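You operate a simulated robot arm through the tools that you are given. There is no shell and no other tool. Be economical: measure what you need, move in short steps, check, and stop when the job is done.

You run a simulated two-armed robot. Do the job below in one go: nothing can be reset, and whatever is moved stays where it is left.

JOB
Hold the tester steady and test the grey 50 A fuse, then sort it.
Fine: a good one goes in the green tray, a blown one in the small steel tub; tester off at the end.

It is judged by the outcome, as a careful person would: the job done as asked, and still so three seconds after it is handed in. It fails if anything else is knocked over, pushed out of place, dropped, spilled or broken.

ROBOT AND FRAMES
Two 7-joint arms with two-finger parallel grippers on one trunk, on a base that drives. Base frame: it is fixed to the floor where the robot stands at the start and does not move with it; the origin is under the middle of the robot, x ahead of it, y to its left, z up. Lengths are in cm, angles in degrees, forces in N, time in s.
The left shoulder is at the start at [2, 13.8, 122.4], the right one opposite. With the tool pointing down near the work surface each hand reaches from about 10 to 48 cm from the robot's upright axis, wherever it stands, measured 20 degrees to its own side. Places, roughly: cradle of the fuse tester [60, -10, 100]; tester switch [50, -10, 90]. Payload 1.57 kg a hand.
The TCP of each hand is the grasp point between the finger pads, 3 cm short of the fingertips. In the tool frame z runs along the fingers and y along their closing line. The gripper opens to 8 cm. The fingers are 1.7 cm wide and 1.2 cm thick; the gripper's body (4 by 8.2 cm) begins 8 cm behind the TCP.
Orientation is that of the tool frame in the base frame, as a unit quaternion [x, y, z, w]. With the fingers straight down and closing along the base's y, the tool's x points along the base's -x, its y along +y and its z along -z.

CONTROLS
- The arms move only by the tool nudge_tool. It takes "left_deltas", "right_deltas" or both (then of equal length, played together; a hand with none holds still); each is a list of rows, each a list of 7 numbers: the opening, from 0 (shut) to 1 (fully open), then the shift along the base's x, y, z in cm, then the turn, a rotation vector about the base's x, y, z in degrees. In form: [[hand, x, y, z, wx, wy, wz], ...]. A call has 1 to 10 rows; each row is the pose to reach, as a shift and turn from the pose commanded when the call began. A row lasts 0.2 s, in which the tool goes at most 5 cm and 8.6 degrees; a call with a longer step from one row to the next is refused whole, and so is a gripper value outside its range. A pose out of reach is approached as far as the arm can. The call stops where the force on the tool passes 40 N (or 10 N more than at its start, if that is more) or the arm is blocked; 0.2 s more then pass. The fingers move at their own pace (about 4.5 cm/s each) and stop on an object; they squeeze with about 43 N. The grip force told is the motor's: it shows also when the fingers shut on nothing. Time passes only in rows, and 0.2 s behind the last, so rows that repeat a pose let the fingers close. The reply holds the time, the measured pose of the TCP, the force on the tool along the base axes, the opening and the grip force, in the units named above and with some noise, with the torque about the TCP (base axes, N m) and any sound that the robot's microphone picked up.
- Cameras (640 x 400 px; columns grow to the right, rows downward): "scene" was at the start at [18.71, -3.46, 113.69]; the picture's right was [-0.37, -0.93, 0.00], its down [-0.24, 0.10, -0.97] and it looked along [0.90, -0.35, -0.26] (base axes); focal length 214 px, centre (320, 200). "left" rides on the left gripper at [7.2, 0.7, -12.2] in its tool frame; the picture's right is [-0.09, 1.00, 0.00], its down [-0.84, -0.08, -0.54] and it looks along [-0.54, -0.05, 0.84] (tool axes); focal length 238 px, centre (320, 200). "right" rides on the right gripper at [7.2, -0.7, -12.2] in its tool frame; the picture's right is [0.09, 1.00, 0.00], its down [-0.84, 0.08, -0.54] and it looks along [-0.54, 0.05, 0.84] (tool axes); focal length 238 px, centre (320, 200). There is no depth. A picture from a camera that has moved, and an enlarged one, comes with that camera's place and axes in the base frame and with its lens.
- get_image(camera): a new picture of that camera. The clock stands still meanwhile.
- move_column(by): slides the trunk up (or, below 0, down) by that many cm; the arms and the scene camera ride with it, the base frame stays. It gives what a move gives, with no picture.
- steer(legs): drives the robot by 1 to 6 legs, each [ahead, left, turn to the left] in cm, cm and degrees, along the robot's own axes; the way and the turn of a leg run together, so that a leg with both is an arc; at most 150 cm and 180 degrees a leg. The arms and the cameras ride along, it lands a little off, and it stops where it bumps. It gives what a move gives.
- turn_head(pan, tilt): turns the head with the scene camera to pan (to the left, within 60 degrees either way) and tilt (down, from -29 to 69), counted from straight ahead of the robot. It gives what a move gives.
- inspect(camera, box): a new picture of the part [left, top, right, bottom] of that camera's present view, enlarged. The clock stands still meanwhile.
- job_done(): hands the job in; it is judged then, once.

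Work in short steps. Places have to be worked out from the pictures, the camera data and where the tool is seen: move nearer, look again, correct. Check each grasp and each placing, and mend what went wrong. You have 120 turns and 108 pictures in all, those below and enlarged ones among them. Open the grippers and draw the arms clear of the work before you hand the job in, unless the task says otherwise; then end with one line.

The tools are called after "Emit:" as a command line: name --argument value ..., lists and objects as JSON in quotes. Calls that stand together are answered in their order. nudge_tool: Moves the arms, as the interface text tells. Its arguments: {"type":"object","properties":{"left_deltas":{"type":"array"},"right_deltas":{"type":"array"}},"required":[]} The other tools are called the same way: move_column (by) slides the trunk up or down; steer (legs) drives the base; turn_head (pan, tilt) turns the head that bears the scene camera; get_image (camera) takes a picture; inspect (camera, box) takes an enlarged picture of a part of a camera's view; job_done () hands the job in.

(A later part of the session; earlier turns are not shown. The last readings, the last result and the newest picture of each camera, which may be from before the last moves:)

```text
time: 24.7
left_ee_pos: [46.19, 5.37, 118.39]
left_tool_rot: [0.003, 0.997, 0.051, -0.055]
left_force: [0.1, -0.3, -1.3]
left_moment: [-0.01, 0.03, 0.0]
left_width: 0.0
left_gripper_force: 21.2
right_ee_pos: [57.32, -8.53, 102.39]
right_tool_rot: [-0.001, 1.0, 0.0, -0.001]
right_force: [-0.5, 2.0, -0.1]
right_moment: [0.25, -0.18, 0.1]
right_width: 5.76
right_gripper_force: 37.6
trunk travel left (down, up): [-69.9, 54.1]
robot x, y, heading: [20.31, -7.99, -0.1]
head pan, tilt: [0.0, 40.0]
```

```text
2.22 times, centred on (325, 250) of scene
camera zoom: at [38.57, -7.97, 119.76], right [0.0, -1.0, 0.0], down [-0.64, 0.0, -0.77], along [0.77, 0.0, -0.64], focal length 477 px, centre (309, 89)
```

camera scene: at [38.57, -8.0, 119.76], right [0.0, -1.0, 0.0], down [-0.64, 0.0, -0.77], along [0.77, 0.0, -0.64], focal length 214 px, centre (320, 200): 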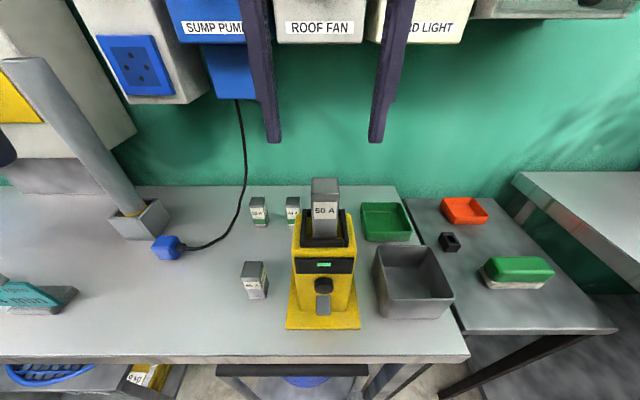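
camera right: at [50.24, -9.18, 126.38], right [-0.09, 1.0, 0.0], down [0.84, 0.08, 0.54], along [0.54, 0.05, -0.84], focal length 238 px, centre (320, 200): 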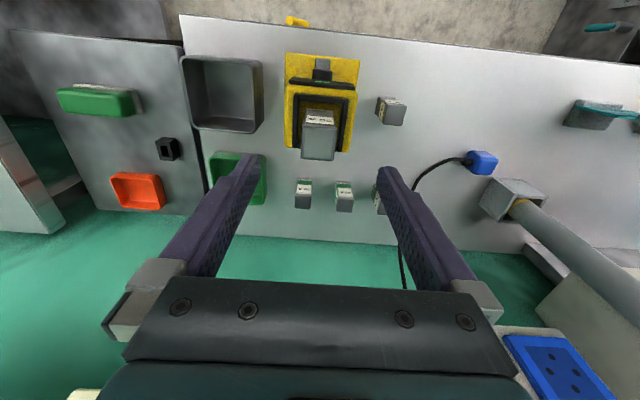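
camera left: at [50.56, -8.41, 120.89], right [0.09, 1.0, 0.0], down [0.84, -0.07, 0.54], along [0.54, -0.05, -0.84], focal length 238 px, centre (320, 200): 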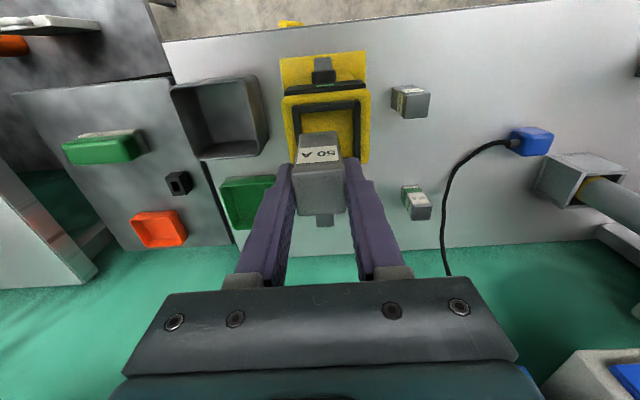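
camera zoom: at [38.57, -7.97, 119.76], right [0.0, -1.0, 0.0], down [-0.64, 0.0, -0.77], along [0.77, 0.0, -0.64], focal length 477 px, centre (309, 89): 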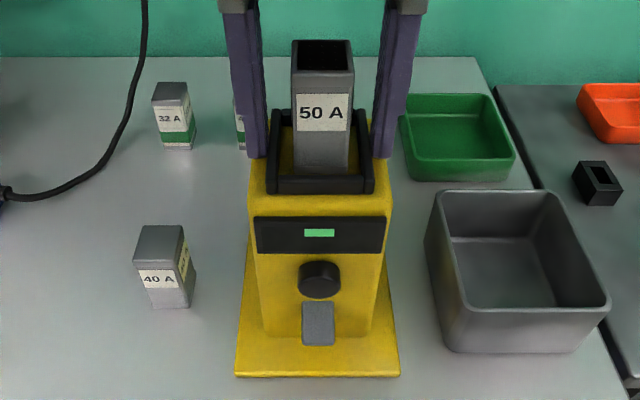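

The right hand holds the tester by its frame at 5.76 cm. The switch front is at about (52.8, −8.5, 87.3). I'll lower the closed left hand in front of the tester, with the fingers tilted forward and to the right so the arm stays on the left.

Emit:
nudge_tool --left_deltas '[[0, 0, 0, -4, 0, 0, 0], [0, 0, 0, -8, 0, 0, 0], [0, 0, 0, -12, -5, -5, 0], [0, 0, 0, -16, -10, -10, 0], [0, 0, 0, -20, -15, -15, 0], [0, 0, -1, -22, -20, -20, 0], [0, 0, -2, -24, -25, -25, 0], [0, 0, -3, -26, -30, -30, 0], [0, 0, -4, -27, -30, -30, 0]]'

Emit:
get_image --camera "scene"

Emit:
get_image --camera "left"

```text
time: 26.7
left_ee_pos: [46.17, 1.37, 91.34]
left_tool_rot: [0.004, 0.956, -0.206, 0.207]
left_force: [0.6, 0.4, -0.1]
left_moment: [0.01, -0.01, 0.03]
left_width: 0.0
left_gripper_force: 21.5
right_ee_pos: [57.37, -8.69, 102.22]
right_tool_rot: [-0.001, 1.0, -0.001, -0.001]
right_force: [1.1, 0.0, 0.4]
right_moment: [0.19, -0.13, 0.02]
right_width: 5.77
right_gripper_force: 43.0
trunk travel left (down, up): [-69.9, 54.1]
robot x, y, heading: [20.26, -7.84, -0.1]
head pan, tilt: [0.0, 40.0]
```

```text
69 pictures are left
camera scene: at [38.57, -7.99, 119.76], right [0.0, -1.0, 0.0], down [-0.64, 0.0, -0.77], along [0.77, 0.0, -0.64], focal length 214 px, centre (320, 200)
```

scene: 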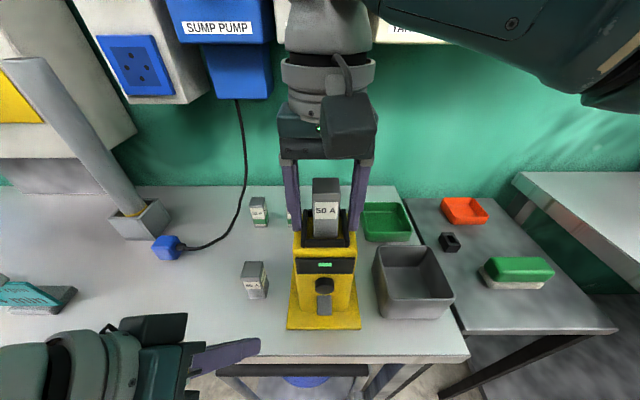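

```text
68 pictures are left
camera left: at [34.97, 6.34, 98.42], right [0.18, 0.92, -0.36], down [0.55, 0.21, 0.81], along [0.82, -0.34, -0.46], focal length 238 px, centre (320, 200)
```

left: 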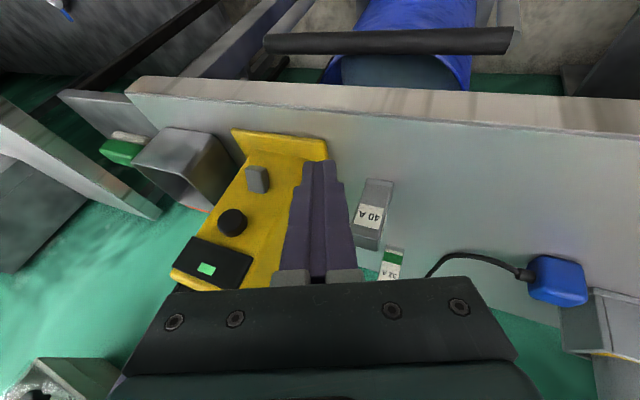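

The switch triangulates at (52.8, −8.4, 87.6) and my fingertips are at about (47.4, 0.2, 88.9). I'll slide right and then forward to about 1.5 cm in front of the switch.

Emit:
nudge_tool --left_deltas '[[0, 0, -3, -0.7, 0, 0, 0], [0, 0, -6, -1.3, 0, 0, 0], [0, 0.8, -8.7, -1.3, 0, 0, 0], [0, 2.5, -8.7, -1.3, 0, 0, 0], [0, 2.5, -8.7, -1.3, 0, 0, 0]]'

Emit:
inspect --camera "scene" --box '[260, 230, 390, 350]'

Emit:
get_image --camera "left"

```text
time: 27.9
left_ee_pos: [48.65, -7.25, 90.05]
left_tool_rot: [0.003, 0.957, -0.205, 0.206]
left_force: [0.4, 0.1, 0.3]
left_moment: [-0.02, -0.01, 0.01]
left_width: 0.0
left_gripper_force: 21.7
right_ee_pos: [57.39, -8.51, 102.22]
right_tool_rot: [0.001, 1.0, -0.001, -0.001]
right_force: [0.3, -1.1, -0.5]
right_moment: [0.06, -0.06, 0.04]
right_width: 5.74
right_gripper_force: 43.0
trunk travel left (down, up): [-69.9, 54.1]
robot x, y, heading: [20.16, -8.01, -0.0]
head pan, tilt: [0.0, 40.0]
```

```text
3.33 times, centred on (325, 290) of scene
camera zoom: at [38.56, -8.0, 119.76], right [0.0, -1.0, 0.0], down [-0.64, 0.0, -0.77], along [0.77, 0.0, -0.64], focal length 715 px, centre (303, -100)
```

zoom: 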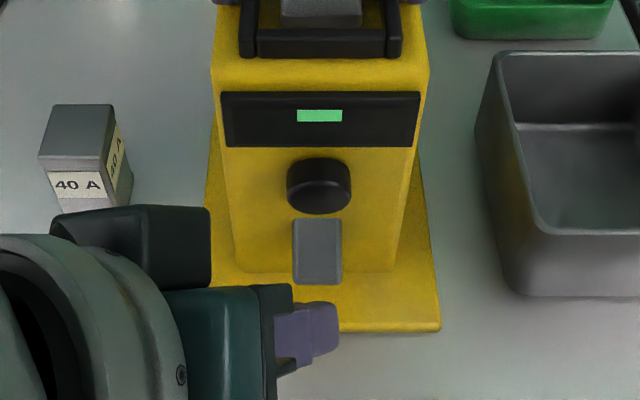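

```text
66 pictures are left
camera left: at [37.43, -2.33, 97.14], right [0.18, 0.92, -0.36], down [0.55, 0.21, 0.81], along [0.82, -0.34, -0.47], focal length 238 px, centre (320, 200)
```

left: 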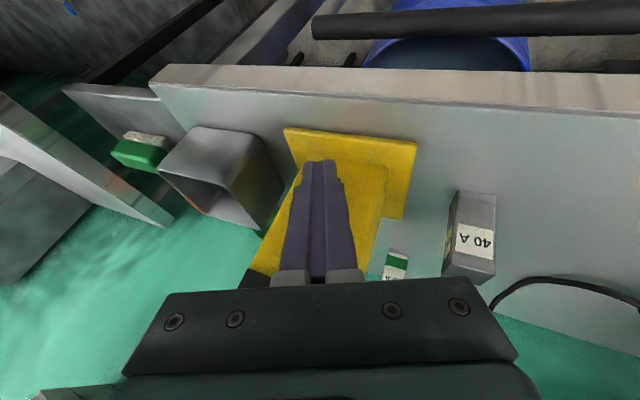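

The tip lines up with the switch, about 2.5 cm short. I'll advance in small steps while watching the force and listening.

Emit:
nudge_tool --left_deltas '[[0, 0.6, 0, 0, 0, 0, 0], [0, 1.2, 0, 0, 0, 0, 0], [0, 1.7, 0, 0, 0, 0, 0]]'

Emit:
inspect --camera "scene" --box '[260, 230, 390, 350]'

```text
time: 28.7
left_ee_pos: [50.1, -7.39, 90.05]
left_tool_rot: [0.003, 0.957, -0.207, 0.202]
left_force: [-18.6, 3.3, 10.2]
left_moment: [0.1, 0.35, 0.01]
left_width: 0.0
left_gripper_force: 21.1
right_ee_pos: [57.53, -8.64, 102.43]
right_tool_rot: [0.002, 1.0, 0.0, 0.003]
right_force: [14.4, -2.8, 0.0]
right_moment: [-0.11, -1.58, 0.01]
right_width: 5.77
right_gripper_force: 42.8
trunk travel left (down, up): [-69.9, 54.1]
robot x, y, heading: [20.59, -7.97, -0.2]
head pan, tilt: [0.0, 40.0]
```

```text
3.33 times, centred on (325, 290) of scene
camera zoom: at [38.53, -7.98, 119.77], right [0.0, -1.0, 0.0], down [-0.64, 0.0, -0.77], along [0.77, 0.0, -0.64], focal length 715 px, centre (303, -100)
```

zoom: 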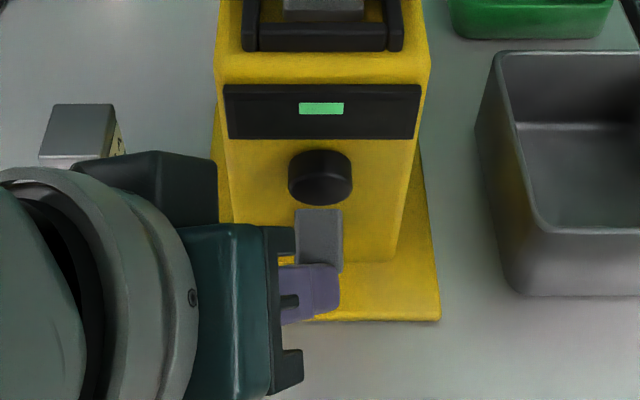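

Contact gave 18 N with no click, and the tester's foot seems to have given slightly. I'll back off and check its position and display.

Emit:
nudge_tool --left_deltas '[[0, -0.8, 0, 0, 0, 0, 0], [0, -1.8, 0, 0, 0, 0, 0], [0, -2.6, 1, 0, 0, 0, 0]]'

Emit:
inspect --camera "scene" --box '[260, 230, 390, 350]'

Emit:
inspect --camera "left" --box '[220, 100, 460, 280]'

```text
time: 29.5
left_ee_pos: [47.83, -6.36, 90.11]
left_tool_rot: [0.004, 0.957, -0.207, 0.206]
left_force: [1.2, -0.6, -0.2]
left_moment: [-0.01, -0.01, 0.02]
left_width: 0.01
left_gripper_force: 21.5
right_ee_pos: [57.25, -8.59, 102.23]
right_tool_rot: [-0.001, 1.0, 0.0, -0.003]
right_force: [-1.9, -1.4, 9.9]
right_moment: [-0.19, 1.32, 0.19]
right_width: 5.75
right_gripper_force: 43.2
trunk travel left (down, up): [-69.9, 54.1]
robot x, y, heading: [19.91, -7.64, -0.3]
head pan, tilt: [0.0, 40.0]
```

```text
3.33 times, centred on (325, 290) of scene
camera zoom: at [38.58, -8.01, 119.78], right [0.0, -1.0, 0.0], down [-0.64, 0.0, -0.77], along [0.77, 0.0, -0.64], focal length 715 px, centre (303, -100)
```

zoom: 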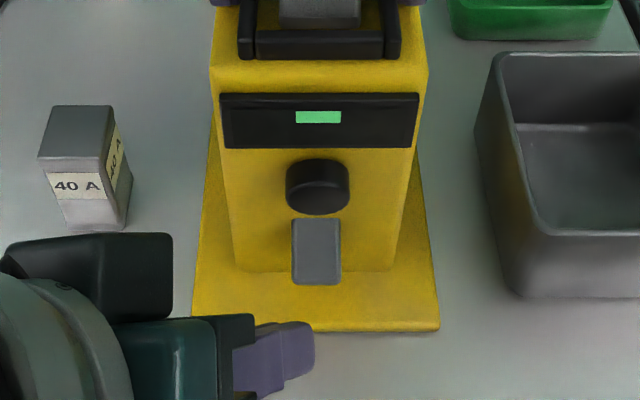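

```text
2.22 times, centred on (340, 190) of left
camera zoom: at [36.68, -1.37, 97.19], right [0.17, 0.92, -0.36], down [0.55, 0.21, 0.81], along [0.82, -0.34, -0.46], focal length 530 px, centre (276, 222)
```

zoom: 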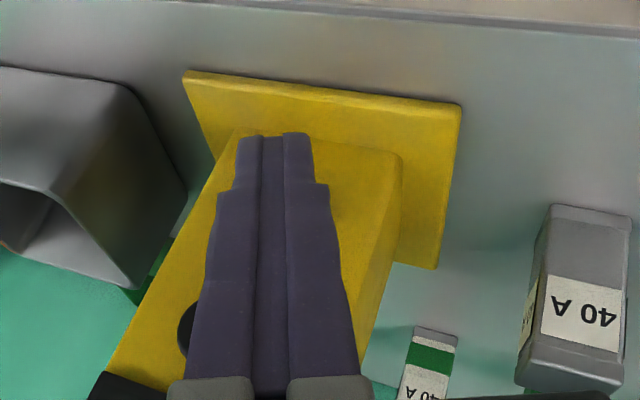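

The display is unchanged and the tester sprang back into place. It only pivots at its foot when pushed low. I'll press down lightly with the right hand through the frame to load the foot against the bench before pressing again.

Emit:
nudge_tool --right_deltas '[[0.6, 0.1, 0, -0.2, 0, 0, 0], [0.6, 0.1, 0, -0.45, 0, 0, 0], [0.6, 0.1, 0, -0.45, 0, 0, 0]]'

```text
time: 30.3
left_ee_pos: [47.82, -6.36, 90.25]
left_tool_rot: [0.003, 0.957, -0.206, 0.205]
left_force: [-0.3, 0.0, 0.1]
left_moment: [-0.02, -0.03, -0.01]
left_width: 0.01
left_gripper_force: 21.6
right_ee_pos: [57.54, -8.69, 101.98]
right_tool_rot: [-0.001, 1.0, 0.001, 0.001]
right_force: [-10.6, -0.8, 37.7]
right_moment: [-0.16, 0.19, -0.07]
right_width: 5.77
right_gripper_force: 43.0
trunk travel left (down, up): [-69.9, 54.1]
robot x, y, heading: [20.38, -7.78, -0.1]
head pan, tilt: [0.0, 40.0]
```

The tester is now loaded with about 37 N downward. I'll press the switch again, further this time.

Emit:
nudge_tool --left_deltas '[[0, 0.6, -1, 0, 0, 0, 0], [0, 1.4, -1, 0, 0, 0, 0], [0, 2.0, -1, 0, 0, 0, 0], [0, 2.4, -1, 0, 0, 0, 0], [0, 2.8, -1, 0, 0, 0, 0], [0, 3.1, -1, 0, 0, 0, 0]]'

Emit:
inspect --camera "scene" --box '[260, 230, 390, 350]'

```text
time: 31.5
left_ee_pos: [50.2, -7.45, 90.17]
left_tool_rot: [0.005, 0.957, -0.209, 0.201]
left_force: [-12.4, 8.5, 23.1]
left_moment: [0.22, -0.07, 0.11]
left_width: 0.0
left_gripper_force: 21.0
right_ee_pos: [57.64, -8.55, 101.99]
right_tool_rot: [0.001, 1.0, 0.0, 0.002]
right_force: [1.1, -3.8, 9.5]
right_moment: [0.18, 1.21, 0.35]
right_width: 5.76
right_gripper_force: 43.4
trunk travel left (down, up): [-69.9, 54.1]
robot x, y, heading: [20.02, -7.73, -0.0]
head pan, tilt: [0.0, 40.0]
stopped in row 6 (left hand): the force on the tool passed its limit at 43 N (the readings are from after the stop); the commanded pose is now the measured one
```

```text
3.33 times, centred on (325, 290) of scene
camera zoom: at [38.52, -7.89, 119.72], right [0.0, -1.0, 0.0], down [-0.64, 0.0, -0.77], along [0.77, 0.0, -0.64], focal length 715 px, centre (303, -100)
```

zoom: 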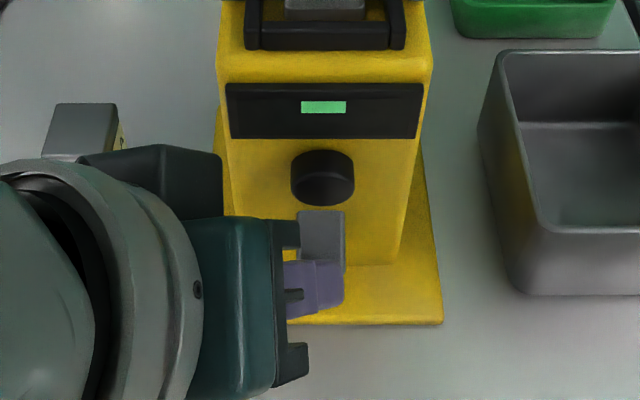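

It reached 43 N without a click, so the grey block is not a simple push button. I'll back off, unload the right hand a little, and look at the front closely.

Emit:
nudge_tool --left_deltas '[[0, -1, 0, 0, 0, 0, 0], [0, -2.5, 0, 0, 0, 0, 0], [0, -3.5, 3, 0, 0, 0, 0], [0, -3.5, 7, 0, 0, 0, 0], [0, -3.5, 9, 1, 0, 0, 0]]'

Emit:
inspect --camera "left" --box '[150, 120, 340, 300]'

Emit:
inspect --camera "scene" --box '[280, 250, 370, 340]'

```text
time: 32.7
left_ee_pos: [46.7, 1.49, 91.02]
left_tool_rot: [0.003, 0.957, -0.208, 0.2]
left_force: [-0.7, -0.7, 0.4]
left_moment: [0.01, -0.03, 0.0]
left_width: 0.0
left_gripper_force: 21.6
right_ee_pos: [57.61, -8.66, 102.01]
right_tool_rot: [0.001, 1.0, 0.0, 0.003]
right_force: [-1.9, 2.0, 11.3]
right_moment: [0.3, 0.91, 0.02]
right_width: 5.76
right_gripper_force: 42.6
trunk travel left (down, up): [-69.9, 54.1]
robot x, y, heading: [19.78, -7.78, 0.1]
head pan, tilt: [0.0, 40.0]
```

```text
2.22 times, centred on (245, 210) of left
camera zoom: at [35.63, 6.53, 98.17], right [0.18, 0.92, -0.36], down [0.56, 0.21, 0.81], along [0.81, -0.34, -0.47], focal length 530 px, centre (487, 178)
```

zoom: 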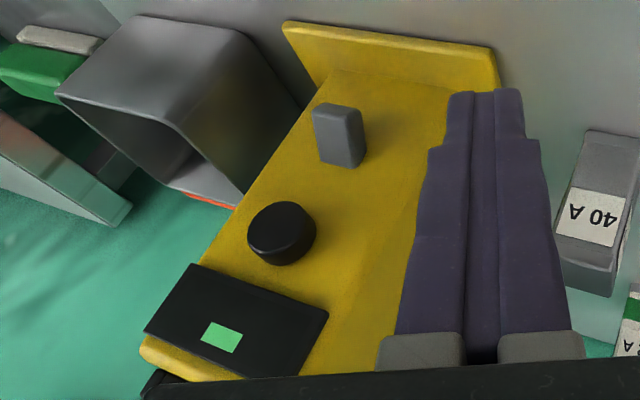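

```text
4.44 times, centred on (325, 295) of scene
camera zoom: at [38.58, -7.96, 119.77], right [0.0, -1.0, 0.0], down [-0.64, 0.0, -0.77], along [0.77, 0.0, -0.64], focal length 953 px, centre (298, -222)
```

zoom: 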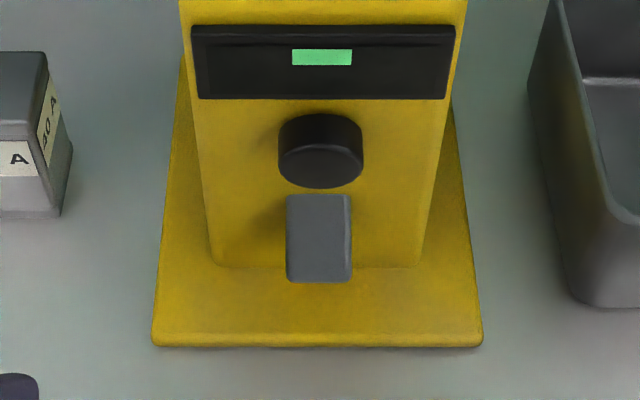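

The block shows no travel. The black round part protrudes like a push button at (53, −8.3, 92.6), so I'll line the tip up with it and press gently.

Emit:
nudge_tool --left_deltas '[[0, 0, -3, 2, 0, 0, 0], [0, 0, -6, 4.1, 0, 0, 0], [0, 0.5, -8.7, 4.1, 0, 0, 0], [0, 2, -8.7, 4.1, 0, 0, 0], [0, 2.6, -8.7, 4.1, 0, 0, 0], [0, 3.1, -8.7, 4.1, 0, 0, 0]]'

Emit:
inspect --camera "scene" --box '[260, 230, 390, 350]'

```text
time: 34.1
left_ee_pos: [49.91, -7.18, 95.14]
left_tool_rot: [0.004, 0.957, -0.209, 0.2]
left_force: [-0.6, 1.3, 0.1]
left_moment: [-0.04, 0.02, 0.02]
left_width: 0.0
left_gripper_force: 20.7
right_ee_pos: [57.8, -8.6, 102.05]
right_tool_rot: [0.001, 1.0, 0.0, 0.004]
right_force: [-3.0, 1.8, 10.3]
right_moment: [0.37, 0.13, -0.12]
right_width: 5.77
right_gripper_force: 42.9
trunk travel left (down, up): [-69.9, 54.1]
robot x, y, heading: [20.05, -8.14, -0.0]
head pan, tilt: [0.0, 40.0]
```

```text
3.33 times, centred on (325, 290) of scene
camera zoom: at [38.58, -7.95, 119.77], right [0.0, -1.0, 0.0], down [-0.64, 0.0, -0.77], along [0.77, 0.0, -0.64], focal length 715 px, centre (303, -100)
```

zoom: 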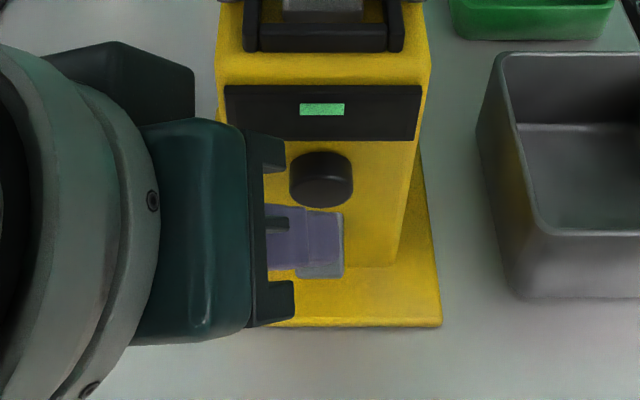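

There's no contact yet and the tip is in front of the round part. I'll advance further in fine steps.

Emit:
nudge_tool --left_deltas '[[0, 0.4, 0, 0, 0, 0, 0], [0, 0.8, 0, 0, 0, 0, 0], [0, 1.1, 0, 0, 0, 0, 0], [0, 1.4, 0, 0, 0, 0, 0]]'

Emit:
inspect --camera "scene" --box '[260, 230, 390, 350]'

```text
time: 35.1
left_ee_pos: [51.3, -7.17, 95.17]
left_tool_rot: [0.004, 0.958, -0.208, 0.2]
left_force: [-2.8, 1.5, 1.0]
left_moment: [0.01, 0.03, -0.02]
left_width: 0.0
left_gripper_force: 21.6
right_ee_pos: [57.73, -8.63, 102.14]
right_tool_rot: [0.001, 1.0, 0.001, 0.003]
right_force: [0.5, 2.7, 12.0]
right_moment: [0.3, 0.37, 0.04]
right_width: 5.77
right_gripper_force: 42.8
trunk travel left (down, up): [-69.9, 54.1]
robot x, y, heading: [19.74, -7.81, 0.0]
head pan, tilt: [0.0, 40.0]
heard: click
```

```text
3.33 times, centred on (325, 290) of scene
camera zoom: at [38.57, -7.94, 119.77], right [0.0, -1.0, 0.0], down [-0.64, 0.0, -0.77], along [0.77, 0.0, -0.64], focal length 715 px, centre (303, -100)
```

zoom: 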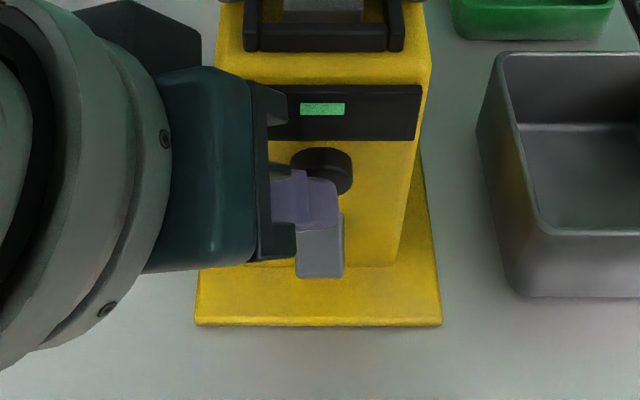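

It clicked at only 3 N, so the black round part is the switch. I'll hold it for a moment to listen and read the display.

Emit:
nudge_tool --left_deltas '[[0, 0.1, 0, 0, 0, 0, 0], [0, 0.1, 0, 0, 0, 0, 0], [0, 0.1, 0, 0, 0, 0, 0], [0, 0.1, 0, 0, 0, 0, 0], [0, 0.1, 0, 0, 0, 0, 0]]'

Emit:
inspect --camera "scene" --box '[295, 240, 365, 290]'

```text
time: 36.3
left_ee_pos: [51.37, -7.11, 94.97]
left_tool_rot: [0.004, 0.958, -0.208, 0.2]
left_force: [-4.8, -0.4, -1.2]
left_moment: [0.0, 0.12, -0.05]
left_width: 0.0
left_gripper_force: 21.4
right_ee_pos: [57.85, -8.68, 102.09]
right_tool_rot: [0.001, 1.0, 0.0, 0.003]
right_force: [1.5, 3.3, 12.2]
right_moment: [0.22, 0.07, 0.0]
right_width: 5.72
right_gripper_force: 43.0
trunk travel left (down, up): [-69.9, 54.1]
robot x, y, heading: [20.27, -7.61, 0.1]
head pan, tilt: [0.0, 40.0]
```

```text
8.00 times, centred on (330, 265) of scene
camera zoom: at [38.57, -7.95, 119.77], right [0.0, -1.0, 0.0], down [-0.64, 0.0, -0.77], along [0.77, 0.0, -0.64], focal length 1716 px, centre (240, -320)
```

zoom: 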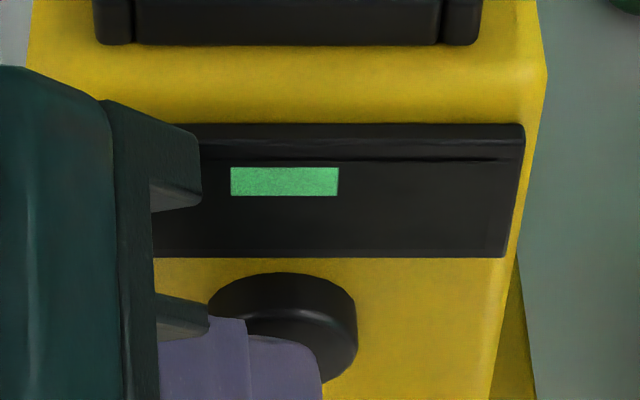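

The display still shows only the green bar, though part of it is hidden. I'll draw back and look at the whole display.

Emit:
nudge_tool --left_deltas '[[0, -0.8, 0, 0, 0, 0, 0], [0, -2, 0, 0, 0, 0, 0], [0, -3, 3, 0, 0, 0, 0], [0, -3.5, 6, 0, 0, 0, 0], [0, -3.5, 7, 0, 0, 0, 0]]'

Emit:
inspect --camera "scene" --box '[285, 170, 365, 310]'

Emit:
inspect --camera "left" --box '[150, 120, 340, 300]'

```text
time: 37.5
left_ee_pos: [47.93, -0.2, 95.15]
left_tool_rot: [0.005, 0.957, -0.208, 0.2]
left_force: [0.8, 0.4, 0.2]
left_moment: [-0.02, -0.02, -0.02]
left_width: 0.0
left_gripper_force: 21.0
right_ee_pos: [57.76, -8.67, 102.05]
right_tool_rot: [0.001, 1.0, -0.001, 0.003]
right_force: [-2.5, 0.9, 11.2]
right_moment: [0.36, -0.23, 0.25]
right_width: 5.79
right_gripper_force: 43.4
trunk travel left (down, up): [-69.9, 54.1]
robot x, y, heading: [19.88, -8.01, 0.1]
head pan, tilt: [0.0, 40.0]
```

```text
2.86 times, centred on (325, 240) of scene
camera zoom: at [38.59, -7.95, 119.78], right [0.0, -1.0, 0.0], down [-0.64, 0.0, -0.77], along [0.77, 0.0, -0.64], focal length 613 px, centre (306, 86)
```

zoom: 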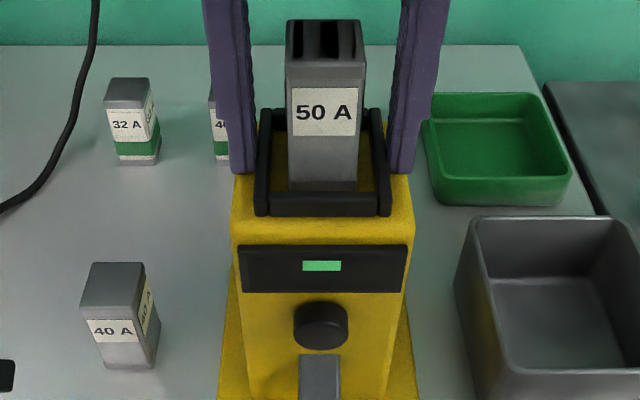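

```text
2.22 times, centred on (245, 210) of left
camera zoom: at [36.78, 4.94, 102.31], right [0.18, 0.92, -0.36], down [0.55, 0.21, 0.81], along [0.81, -0.34, -0.47], focal length 530 px, centre (487, 178)
```

zoom: 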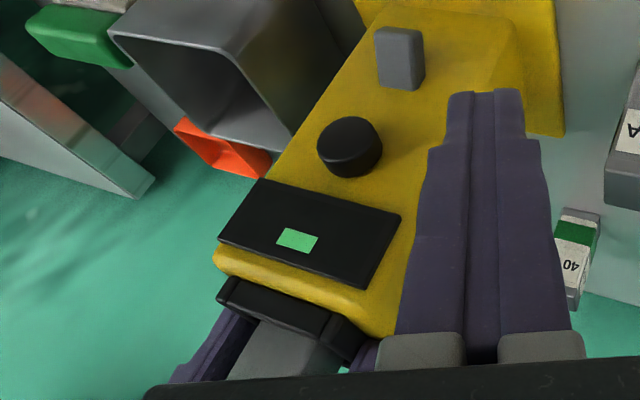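

The display looks the same after the click. I'll wait about 2 s to catch any delayed sound or change, then look at it again.

Emit:
nudge_tool --left_deltas '[[0, 0, 0, 0, 0, 0, 0], [0, 0, 0, 0, 0, 0, 0], [0, 0, 0, 0, 0, 0, 0], [0, 0, 0, 0, 0, 0, 0], [0, 0, 0, 0, 0, 0, 0], [0, 0, 0, 0, 0, 0, 0], [0, 0, 0, 0, 0, 0, 0], [0, 0, 0, 0, 0, 0, 0], [0, 0, 0, 0, 0, 0, 0], [0, 0, 0, 0, 0, 0, 0]]'

Emit:
inspect --camera "scene" --box '[295, 245, 355, 320]'

```text
time: 39.7
left_ee_pos: [47.87, -0.11, 95.26]
left_tool_rot: [0.005, 0.957, -0.208, 0.201]
left_force: [0.0, -0.3, -0.1]
left_moment: [0.03, -0.01, -0.03]
left_width: 0.01
left_gripper_force: 21.4
right_ee_pos: [57.69, -8.59, 102.03]
right_tool_rot: [0.002, 1.0, 0.0, 0.004]
right_force: [-3.0, 1.9, 11.7]
right_moment: [0.29, 0.35, 0.04]
right_width: 5.76
right_gripper_force: 42.9
trunk travel left (down, up): [-69.9, 54.1]
robot x, y, heading: [20.36, -7.91, -0.1]
head pan, tilt: [0.0, 40.0]
```

```text
5.33 times, centred on (325, 282) of scene
camera zoom: at [38.59, -7.95, 119.77], right [0.0, -1.0, 0.0], down [-0.64, 0.0, -0.77], along [0.77, 0.0, -0.64], focal length 1144 px, centre (293, -240)
```

zoom: 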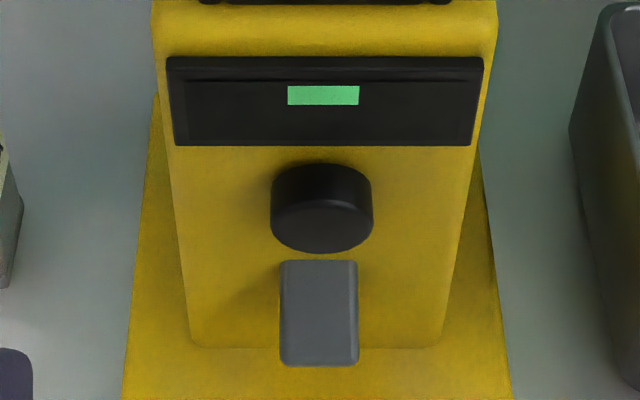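

The display bar is unchanged from the start, so I need to know what the button and block really look like from the side. I'll swing the left hand around for a side view of the tester front.

Emit:
nudge_tool --left_deltas '[[0, 0, 0.5, 0.5, 0, 0, -8], [0, 0, 1, 1, 0, 0, -16], [0, 0, 1.5, 1, 0, 0, -24], [0, 0, 2, 1, 0, 0, -32], [0, 0, 2, 1, 0, 0, -40], [0, 0, 2, 1, 0, 0, -48]]'

Emit:
get_image --camera "left"

```text
time: 41.1
left_ee_pos: [47.83, 1.67, 96.1]
left_tool_rot: [0.393, 0.873, -0.272, 0.099]
left_force: [-0.5, 0.0, 0.1]
left_moment: [0.04, -0.02, 0.0]
left_width: 0.01
left_gripper_force: 21.4
right_ee_pos: [57.73, -8.62, 102.06]
right_tool_rot: [0.001, 1.0, -0.001, 0.003]
right_force: [-1.3, 2.0, 11.8]
right_moment: [0.37, 0.24, -0.12]
right_width: 5.78
right_gripper_force: 43.1
trunk travel left (down, up): [-69.9, 54.1]
robot x, y, heading: [20.21, -8.05, 0.1]
head pan, tilt: [0.0, 40.0]
```

```text
53 pictures are left
camera left: at [44.19, 13.59, 103.25], right [0.8, 0.48, -0.36], down [0.53, -0.27, 0.81], along [0.29, -0.83, -0.47], focal length 238 px, centre (320, 200)
```

left: 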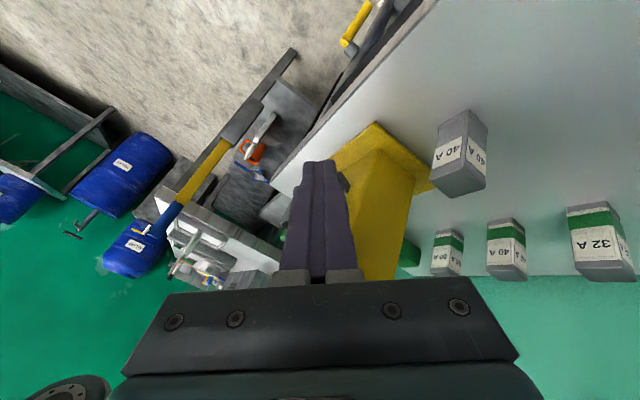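

The fingers hide the front. I'll shift the hand up and back so the tester's profile clears them.

Emit:
nudge_tool --left_deltas '[[0, -2, 0, 2.5, 0, 0, 0], [0, -3.5, 1, 5, 0, 0, 0], [0, -3.5, 1, 5, 0, 0, 0]]'

Emit:
inspect --camera "left" --box '[300, 60, 480, 240]'

```text
time: 41.9
left_ee_pos: [44.33, 2.96, 101.04]
left_tool_rot: [0.393, 0.873, -0.271, 0.097]
left_force: [0.2, 0.3, 0.6]
left_moment: [-0.01, 0.02, 0.02]
left_width: 0.0
left_gripper_force: 21.2
right_ee_pos: [57.77, -8.63, 101.99]
right_tool_rot: [0.0, 1.0, 0.0, 0.004]
right_force: [-1.6, 1.3, 11.1]
right_moment: [0.37, 0.18, 0.01]
right_width: 5.77
right_gripper_force: 42.8
trunk travel left (down, up): [-69.9, 54.1]
robot x, y, heading: [19.59, -7.69, -0.3]
head pan, tilt: [0.0, 40.0]
```

```text
2.22 times, centred on (390, 150) of left
camera zoom: at [40.63, 14.61, 108.24], right [0.8, 0.48, -0.36], down [0.53, -0.27, 0.8], along [0.29, -0.83, -0.47], focal length 530 px, centre (164, 311)
```

zoom: 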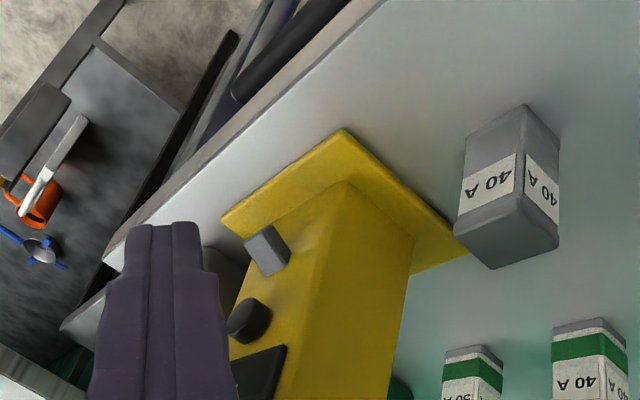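

Emit:
inspect --camera "left" --box '[385, 145, 445, 235]'

```text
4.44 times, centred on (415, 190) of left
camera zoom: at [40.63, 14.61, 108.24], right [0.8, 0.48, -0.36], down [0.53, -0.27, 0.8], along [0.29, -0.83, -0.47], focal length 1059 px, centre (-102, 244)
```

zoom: 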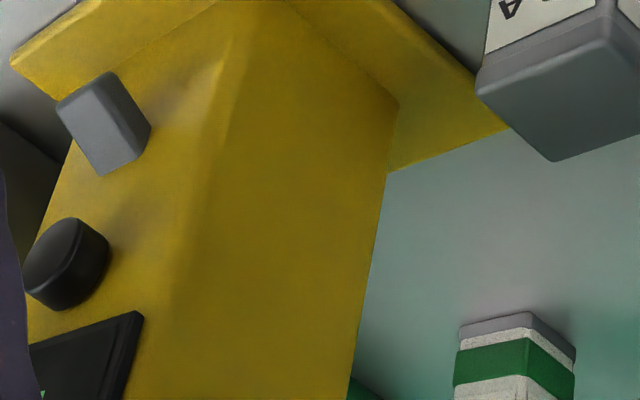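

The black part is clearly a round push button that clicks, and the display showed no change. I'll bring the hand back in front of the button and press again, to learn whether it toggles and to hear anything else.

Emit:
nudge_tool --left_deltas '[[0, 1.5, -0.3, -2, 0, 0, 8], [0, 3.0, -0.6, -4, 0, 0, 16], [0, 3.5, -1, -5, 0, 0, 24], [0, 3.5, -1.5, -5.5, 0, 0, 32], [0, 3.5, -2, -6, 0, 0, 40], [0, 3.5, -3, -6, 0, 0, 48], [0, 3.5, -6, -6, 0, 0, 48], [0, 3.7, -10.2, -6, 0, 0, 48], [0, 5.6, -10.2, -6, 0, 0, 48], [0, 5.6, -10.2, -6, 0, 0, 48]]'

Emit:
inspect --camera "scene" --box '[260, 230, 390, 350]'

```text
time: 44.1
left_ee_pos: [50.1, -7.4, 95.15]
left_tool_rot: [0.004, 0.957, -0.208, 0.201]
left_force: [0.1, 0.6, -0.3]
left_moment: [-0.02, -0.03, 0.0]
left_width: 0.0
left_gripper_force: 20.8
right_ee_pos: [57.64, -8.66, 101.96]
right_tool_rot: [0.002, 1.0, 0.0, 0.003]
right_force: [-1.4, 1.2, 11.8]
right_moment: [0.38, 0.14, -0.09]
right_width: 5.74
right_gripper_force: 43.1
trunk travel left (down, up): [-69.9, 54.1]
robot x, y, heading: [20.34, -8.18, 0.2]
head pan, tilt: [0.0, 40.0]
```

```text
3.33 times, centred on (325, 290) of scene
camera zoom: at [38.59, -7.95, 119.78], right [0.0, -1.0, 0.0], down [-0.64, 0.0, -0.77], along [0.77, 0.0, -0.64], focal length 715 px, centre (303, -100)
```

zoom: 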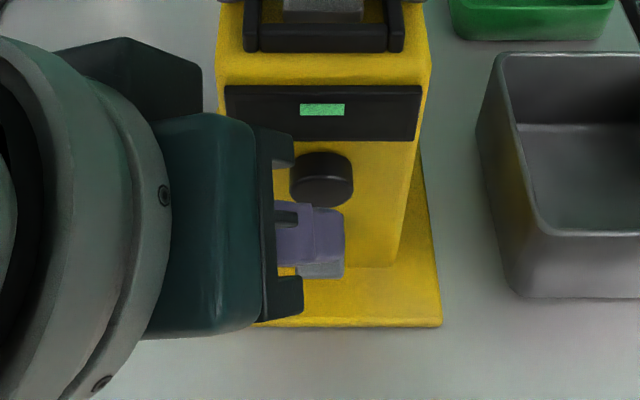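

I'll press deeper this time, listening.

Emit:
nudge_tool --left_deltas '[[0, 0.5, 0, 0, 0, 0, 0], [0, 1.0, 0, 0, 0, 0, 0], [0, 1.3, 0, 0, 0, 0, 0], [0, 1.5, 0, 0, 0, 0, 0], [0, 1.7, 0, 0, 0, 0, 0], [0, 1.7, 0, 0, 0, 0, 0], [0, 1.7, 0, 0, 0, 0, 0]]'

Emit:
inspect --camera "scene" --box '[260, 230, 390, 350]'

```text
time: 45.7
left_ee_pos: [51.45, -7.47, 95.04]
left_tool_rot: [0.004, 0.958, -0.208, 0.198]
left_force: [-14.2, 1.2, 2.9]
left_moment: [-0.02, 0.3, -0.12]
left_width: 0.0
left_gripper_force: 21.2
right_ee_pos: [57.78, -8.53, 102.03]
right_tool_rot: [0.002, 1.0, 0.0, 0.005]
right_force: [10.1, 0.5, 10.9]
right_moment: [0.22, 0.68, -0.05]
right_width: 5.77
right_gripper_force: 42.9
trunk travel left (down, up): [-69.9, 54.1]
robot x, y, heading: [19.75, -7.86, -0.0]
head pan, tilt: [0.0, 40.0]
heard: click
```

```text
3.33 times, centred on (325, 290) of scene
camera zoom: at [38.54, -7.95, 119.76], right [0.0, -1.0, 0.0], down [-0.64, 0.0, -0.77], along [0.77, 0.0, -0.64], focal length 715 px, centre (303, -100)
```

zoom: 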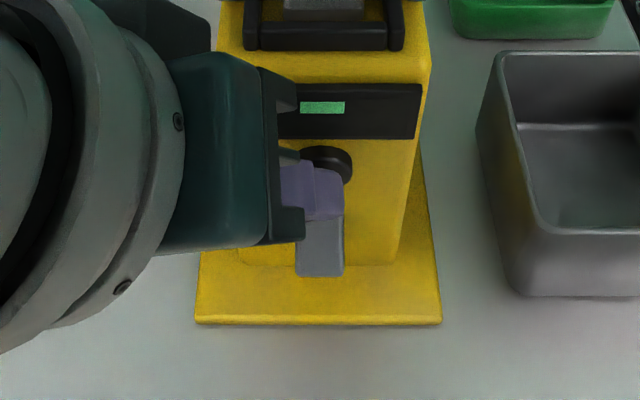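

It clicked again with no change on the display, so the black button alone isn't showing a result. The grey block may be a rocker, and last time I pushed its upper part. I'll try its lower half with the tester pressed down firmly.

Emit:
nudge_tool --left_deltas '[[0, -1, 0, 0, 0, 0, 0], [0, -3, 0, -0.5, 0, 0, 0], [0, -3.2, 0, -4, 0, 0, 0], [0, -3.2, 0, -7.0, 0, 0, 0], [0, -2.3, 0, -7.0, 0, 0, 0], [0, -2.0, 0, -7.0, 0, 0, 0]]' --right_deltas '[[0.6, 0, 0, 0, 0, 0, 0], [0.6, 0, 0, -0.1, 0, 0, 0], [0.6, 0, 0, -0.2, 0, 0, 0], [0.6, 0, 0, -0.3, 0, 0, 0], [0.6, 0, 0, -0.3, 0, 0, 0], [0.6, 0, 0, -0.3, 0, 0, 0]]'

Emit:
inspect --camera "scene" --box '[260, 230, 390, 350]'

```text
time: 46.7
left_ee_pos: [48.58, -7.47, 89.32]
left_tool_rot: [0.004, 0.957, -0.208, 0.201]
left_force: [-0.5, -0.3, 0.2]
left_moment: [0.0, -0.02, 0.0]
left_width: 0.04
left_gripper_force: 21.2
right_ee_pos: [57.74, -8.73, 101.97]
right_tool_rot: [0.0, 1.0, 0.001, 0.004]
right_force: [-0.7, -1.4, 14.1]
right_moment: [-0.2, 0.69, -0.04]
right_width: 5.79
right_gripper_force: 42.8
trunk travel left (down, up): [-69.9, 54.1]
robot x, y, heading: [20.04, -8.17, -0.1]
head pan, tilt: [0.0, 40.0]
stopped in row 4 (right hand): the force on the tool passed its limit at 43 N (the readings are from after the stop); the commanded pose is now the measured one
```

```text
3.33 times, centred on (325, 290) of scene
camera zoom: at [38.6, -8.02, 119.75], right [0.0, -1.0, 0.0], down [-0.64, 0.0, -0.77], along [0.77, 0.0, -0.64], focal length 715 px, centre (303, -100)
```

zoom: 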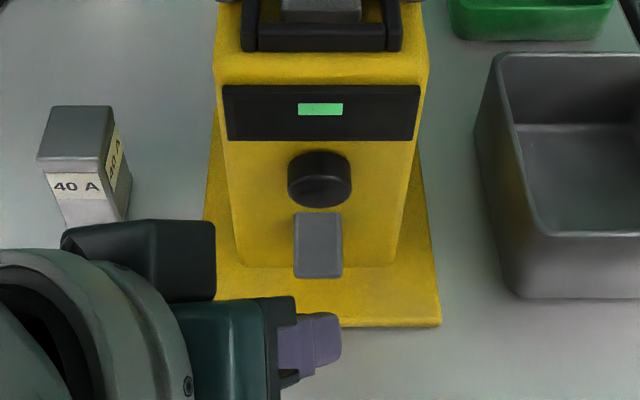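

Left hand is in front of the block and clear, and the right still holds. Now I'll press the block's lower half.

Emit:
nudge_tool --left_deltas '[[0, 0, 0, -1.2, 0, 0, 0], [0, 0.8, 0, -1.2, 0, 0, 0], [0, 1.3, 0, -1.2, 0, 0, 0], [0, 1.6, 0, -1.2, 0, 0, 0], [0, 1.9, 0, -1.2, 0, 0, 0]]'

Emit:
inspect --camera "scene" --box '[260, 230, 390, 350]'

```text
time: 47.9
left_ee_pos: [50.51, -7.62, 88.08]
left_tool_rot: [0.005, 0.957, -0.209, 0.201]
left_force: [-1.4, -0.9, -0.1]
left_moment: [-0.01, 0.01, 0.02]
left_width: 0.02
left_gripper_force: 21.1
right_ee_pos: [57.78, -8.64, 102.07]
right_tool_rot: [0.001, 1.0, -0.001, 0.004]
right_force: [-2.6, -4.5, 25.5]
right_moment: [-0.13, 0.45, -0.17]
right_width: 5.76
right_gripper_force: 42.9
trunk travel left (down, up): [-69.9, 54.1]
robot x, y, heading: [19.72, -7.81, -0.1]
head pan, tilt: [0.0, 40.0]
```

```text
3.33 times, centred on (325, 290) of scene
camera zoom: at [38.61, -8.03, 119.8], right [0.0, -1.0, 0.0], down [-0.64, 0.0, -0.77], along [0.77, 0.0, -0.64], focal length 715 px, centre (303, -100)
```

zoom: 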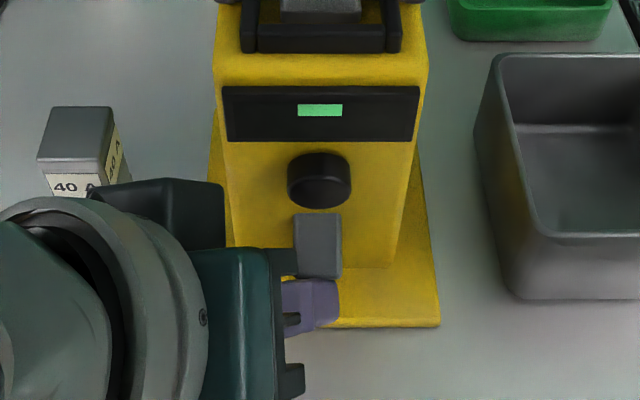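

No contact yet at this height, further in than before, so the lower half is either recessed or I'm below the block. I'll creep forward.

Emit:
nudge_tool --left_deltas '[[0, 0.3, 0, 0, 0, 0, 0], [0, 0.6, 0, 0, 0, 0, 0], [0, 0.9, 0, 0, 0, 0, 0], [0, 1.2, 0, 0, 0, 0, 0]]'

Emit:
inspect --camera "scene" --box '[260, 230, 390, 350]'

```text
time: 48.9
left_ee_pos: [51.01, -7.5, 87.65]
left_tool_rot: [0.004, 0.959, -0.207, 0.192]
left_force: [-36.8, -1.8, -0.9]
left_moment: [-0.03, 0.12, -0.23]
left_width: 0.0
left_gripper_force: 21.0
right_ee_pos: [58.0, -8.63, 102.02]
right_tool_rot: [0.002, 1.0, 0.001, 0.01]
right_force: [26.9, 0.8, 23.5]
right_moment: [-0.2, -1.58, -0.45]
right_width: 5.78
right_gripper_force: 42.9
trunk travel left (down, up): [-69.9, 54.1]
robot x, y, heading: [20.3, -8.19, -0.2]
head pan, tilt: [0.0, 40.0]
```

```text
3.33 times, centred on (325, 290) of scene
camera zoom: at [38.47, -8.0, 119.74], right [0.0, -1.0, 0.0], down [-0.64, 0.0, -0.77], along [0.77, 0.0, -0.64], focal length 715 px, centre (303, -100)
```

zoom: 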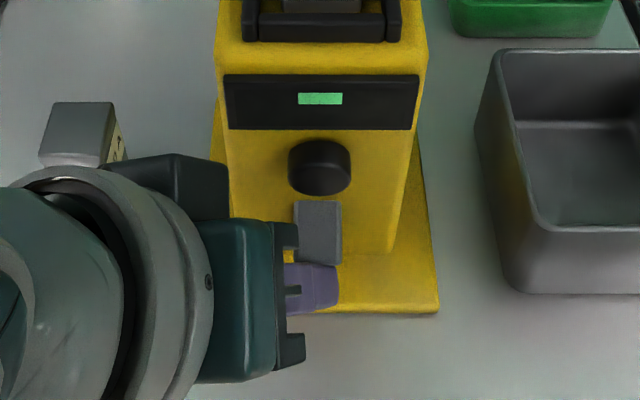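

Still no click, so I'm leaving the block alone for now. I'll back away to the left and take a tight close-up of the block, button and display.

Emit:
nudge_tool --left_deltas '[[0, -1.5, 0, 0, 0, 0, 0], [0, -4, 1, 1, 0, 0, 0], [0, -4.8, 5, 2, 0, 0, 0], [0, -4.8, 9, 3, 0, 0, 0], [0, -4.8, 11, 3, 0, 0, 0]]'

Emit:
inspect --camera "left" --box '[190, 130, 270, 190]'

Emit:
inspect --camera "left" --box '[160, 130, 280, 290]'

```text
time: 50.1
left_ee_pos: [47.06, 3.49, 91.27]
left_tool_rot: [0.004, 0.957, -0.208, 0.203]
left_force: [-1.2, 0.0, 0.0]
left_moment: [0.01, -0.01, 0.02]
left_width: 0.0
left_gripper_force: 21.4
right_ee_pos: [57.79, -8.67, 102.07]
right_tool_rot: [0.0, 1.0, 0.0, 0.004]
right_force: [4.0, 2.3, 22.7]
right_moment: [-0.3, 0.76, 0.12]
right_width: 5.75
right_gripper_force: 43.5
trunk travel left (down, up): [-69.9, 54.1]
robot x, y, heading: [19.92, -8.01, -0.1]
head pan, tilt: [0.0, 40.0]
```

```text
6.67 times, centred on (230, 160) of left
camera zoom: at [35.91, 8.62, 98.28], right [0.18, 0.92, -0.36], down [0.55, 0.21, 0.81], along [0.81, -0.34, -0.47], focal length 1589 px, centre (920, 467)
```

zoom: 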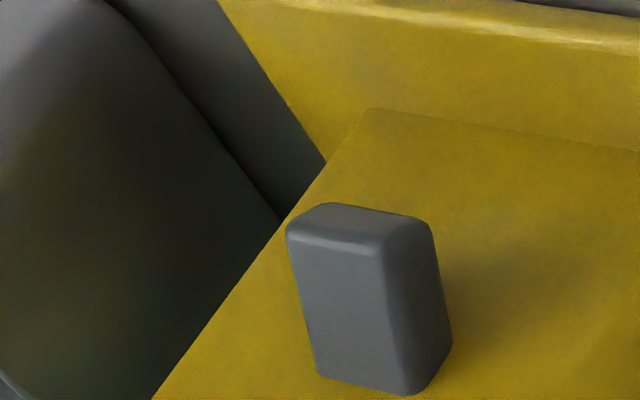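

```text
2.50 times, centred on (220, 210) of left
camera zoom: at [35.91, 8.62, 98.28], right [0.18, 0.92, -0.36], down [0.55, 0.21, 0.81], along [0.81, -0.34, -0.47], focal length 596 px, centre (570, 175)
```

zoom: 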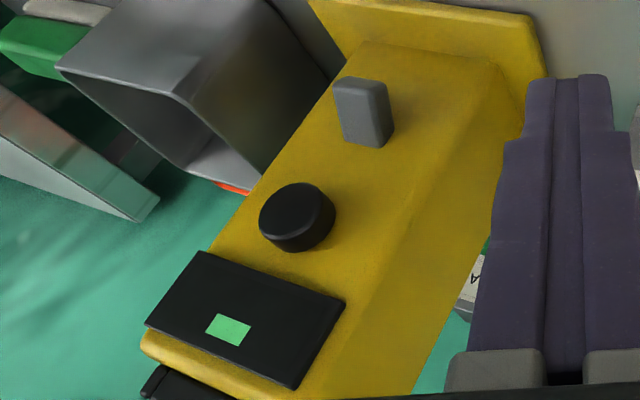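

Emit:
inspect --camera "scene" --box '[295, 245, 355, 320]'

```text
5.33 times, centred on (325, 282) of scene
camera zoom: at [38.7, -7.97, 119.82], right [0.0, -1.0, 0.0], down [-0.64, 0.0, -0.77], along [0.77, 0.0, -0.64], focal length 1144 px, centre (293, -240)
```

zoom: 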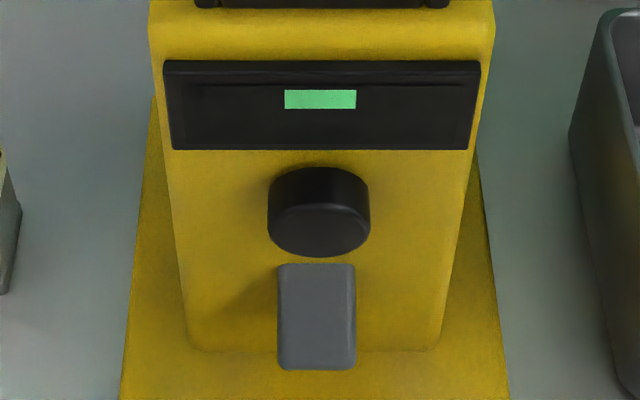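

No visible change yet. I'll press the black button again and hold it in for over 2 s this time, watching for a delayed response.

Emit:
nudge_tool --left_deltas '[[0, 0, -3, 1.5, 0, 0, 0], [0, 0, -7, 3.8, 0, 0, 0], [0, 1, -10.9, 3.8, 0, 0, 0], [0, 3, -10.9, 3.8, 0, 0, 0], [0, 3.8, -10.9, 3.8, 0, 0, 0], [0, 4.2, -10.9, 3.8, 0, 0, 0], [0, 4.5, -10.9, 3.8, 0, 0, 0], [0, 4.5, -10.9, 3.8, 0, 0, 0], [0, 4.5, -10.9, 3.8, 0, 0, 0], [0, 4.5, -10.9, 3.8, 0, 0, 0]]'

Emit:
nudge_tool --left_deltas '[[0, 0, 0, 0, 0, 0, 0], [0, 0, 0, 0, 0, 0, 0], [0, 0, 0, 0, 0, 0, 0], [0, 0, 0, 0, 0, 0, 0], [0, 0, 0, 0, 0, 0, 0], [0, 0, 0, 0, 0, 0, 0], [0, 0, 0, 0, 0, 0, 0], [0, 0, 0, 0, 0, 0, 0]]'

Emit:
get_image --camera "scene"

```text
time: 52.3
left_ee_pos: [51.38, -7.41, 94.78]
left_tool_rot: [0.004, 0.957, -0.207, 0.202]
left_force: [-4.5, -1.2, -1.9]
left_moment: [-0.03, 0.12, -0.01]
left_width: 0.0
left_gripper_force: 21.3
right_ee_pos: [57.8, -8.56, 101.98]
right_tool_rot: [0.001, 1.0, 0.0, 0.004]
right_force: [3.0, 1.1, 28.0]
right_moment: [-0.14, 0.91, -0.09]
right_width: 5.77
right_gripper_force: 43.4
trunk travel left (down, up): [-69.9, 54.1]
robot x, y, heading: [19.88, -7.86, -0.3]
head pan, tilt: [0.0, 40.0]
heard: click
```

```text
time: 54.1
left_ee_pos: [51.32, -7.25, 94.87]
left_tool_rot: [0.004, 0.957, -0.208, 0.2]
left_force: [-4.1, -0.3, -0.3]
left_moment: [-0.01, 0.11, -0.05]
left_width: 0.0
left_gripper_force: 20.9
right_ee_pos: [57.92, -8.55, 101.98]
right_tool_rot: [0.001, 1.0, 0.0, 0.005]
right_force: [3.4, 1.4, 25.6]
right_moment: [0.02, -0.19, -0.13]
right_width: 5.75
right_gripper_force: 42.2
trunk travel left (down, up): [-69.9, 54.1]
robot x, y, heading: [19.93, -7.98, -0.4]
head pan, tilt: [0.0, 40.0]
```

```text
42 pictures are left
camera scene: at [38.66, -7.98, 119.8], right [0.0, -1.0, 0.0], down [-0.64, 0.0, -0.77], along [0.77, 0.0, -0.64], focal length 214 px, centre (320, 200)
```

scene: 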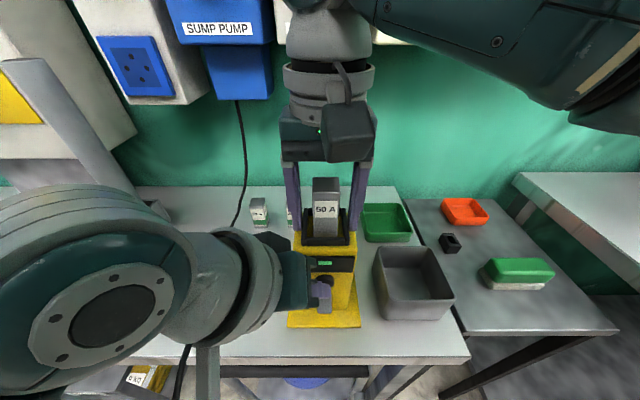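

Held in for over 2 s, and the patch still looks green. I'll zoom in as far as possible on the patch itself for any text.

Emit:
inspect --camera "scene" --box '[305, 252, 361, 287]'

```text
11.43 times, centred on (333, 270) of scene
camera zoom: at [38.66, -7.98, 119.8], right [0.0, -1.0, 0.0], down [-0.64, 0.0, -0.77], along [0.77, 0.0, -0.64], focal length 2451 px, centre (171, -594)
```

zoom: 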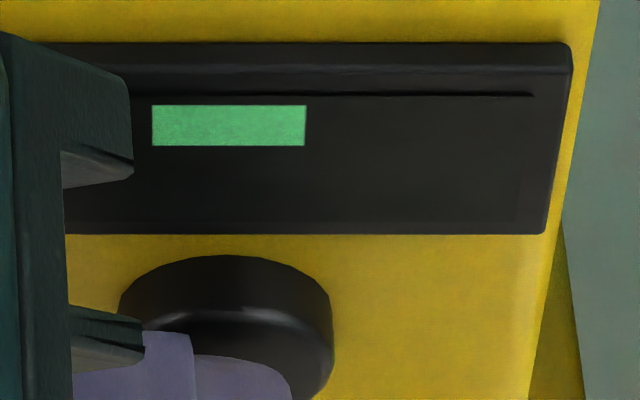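

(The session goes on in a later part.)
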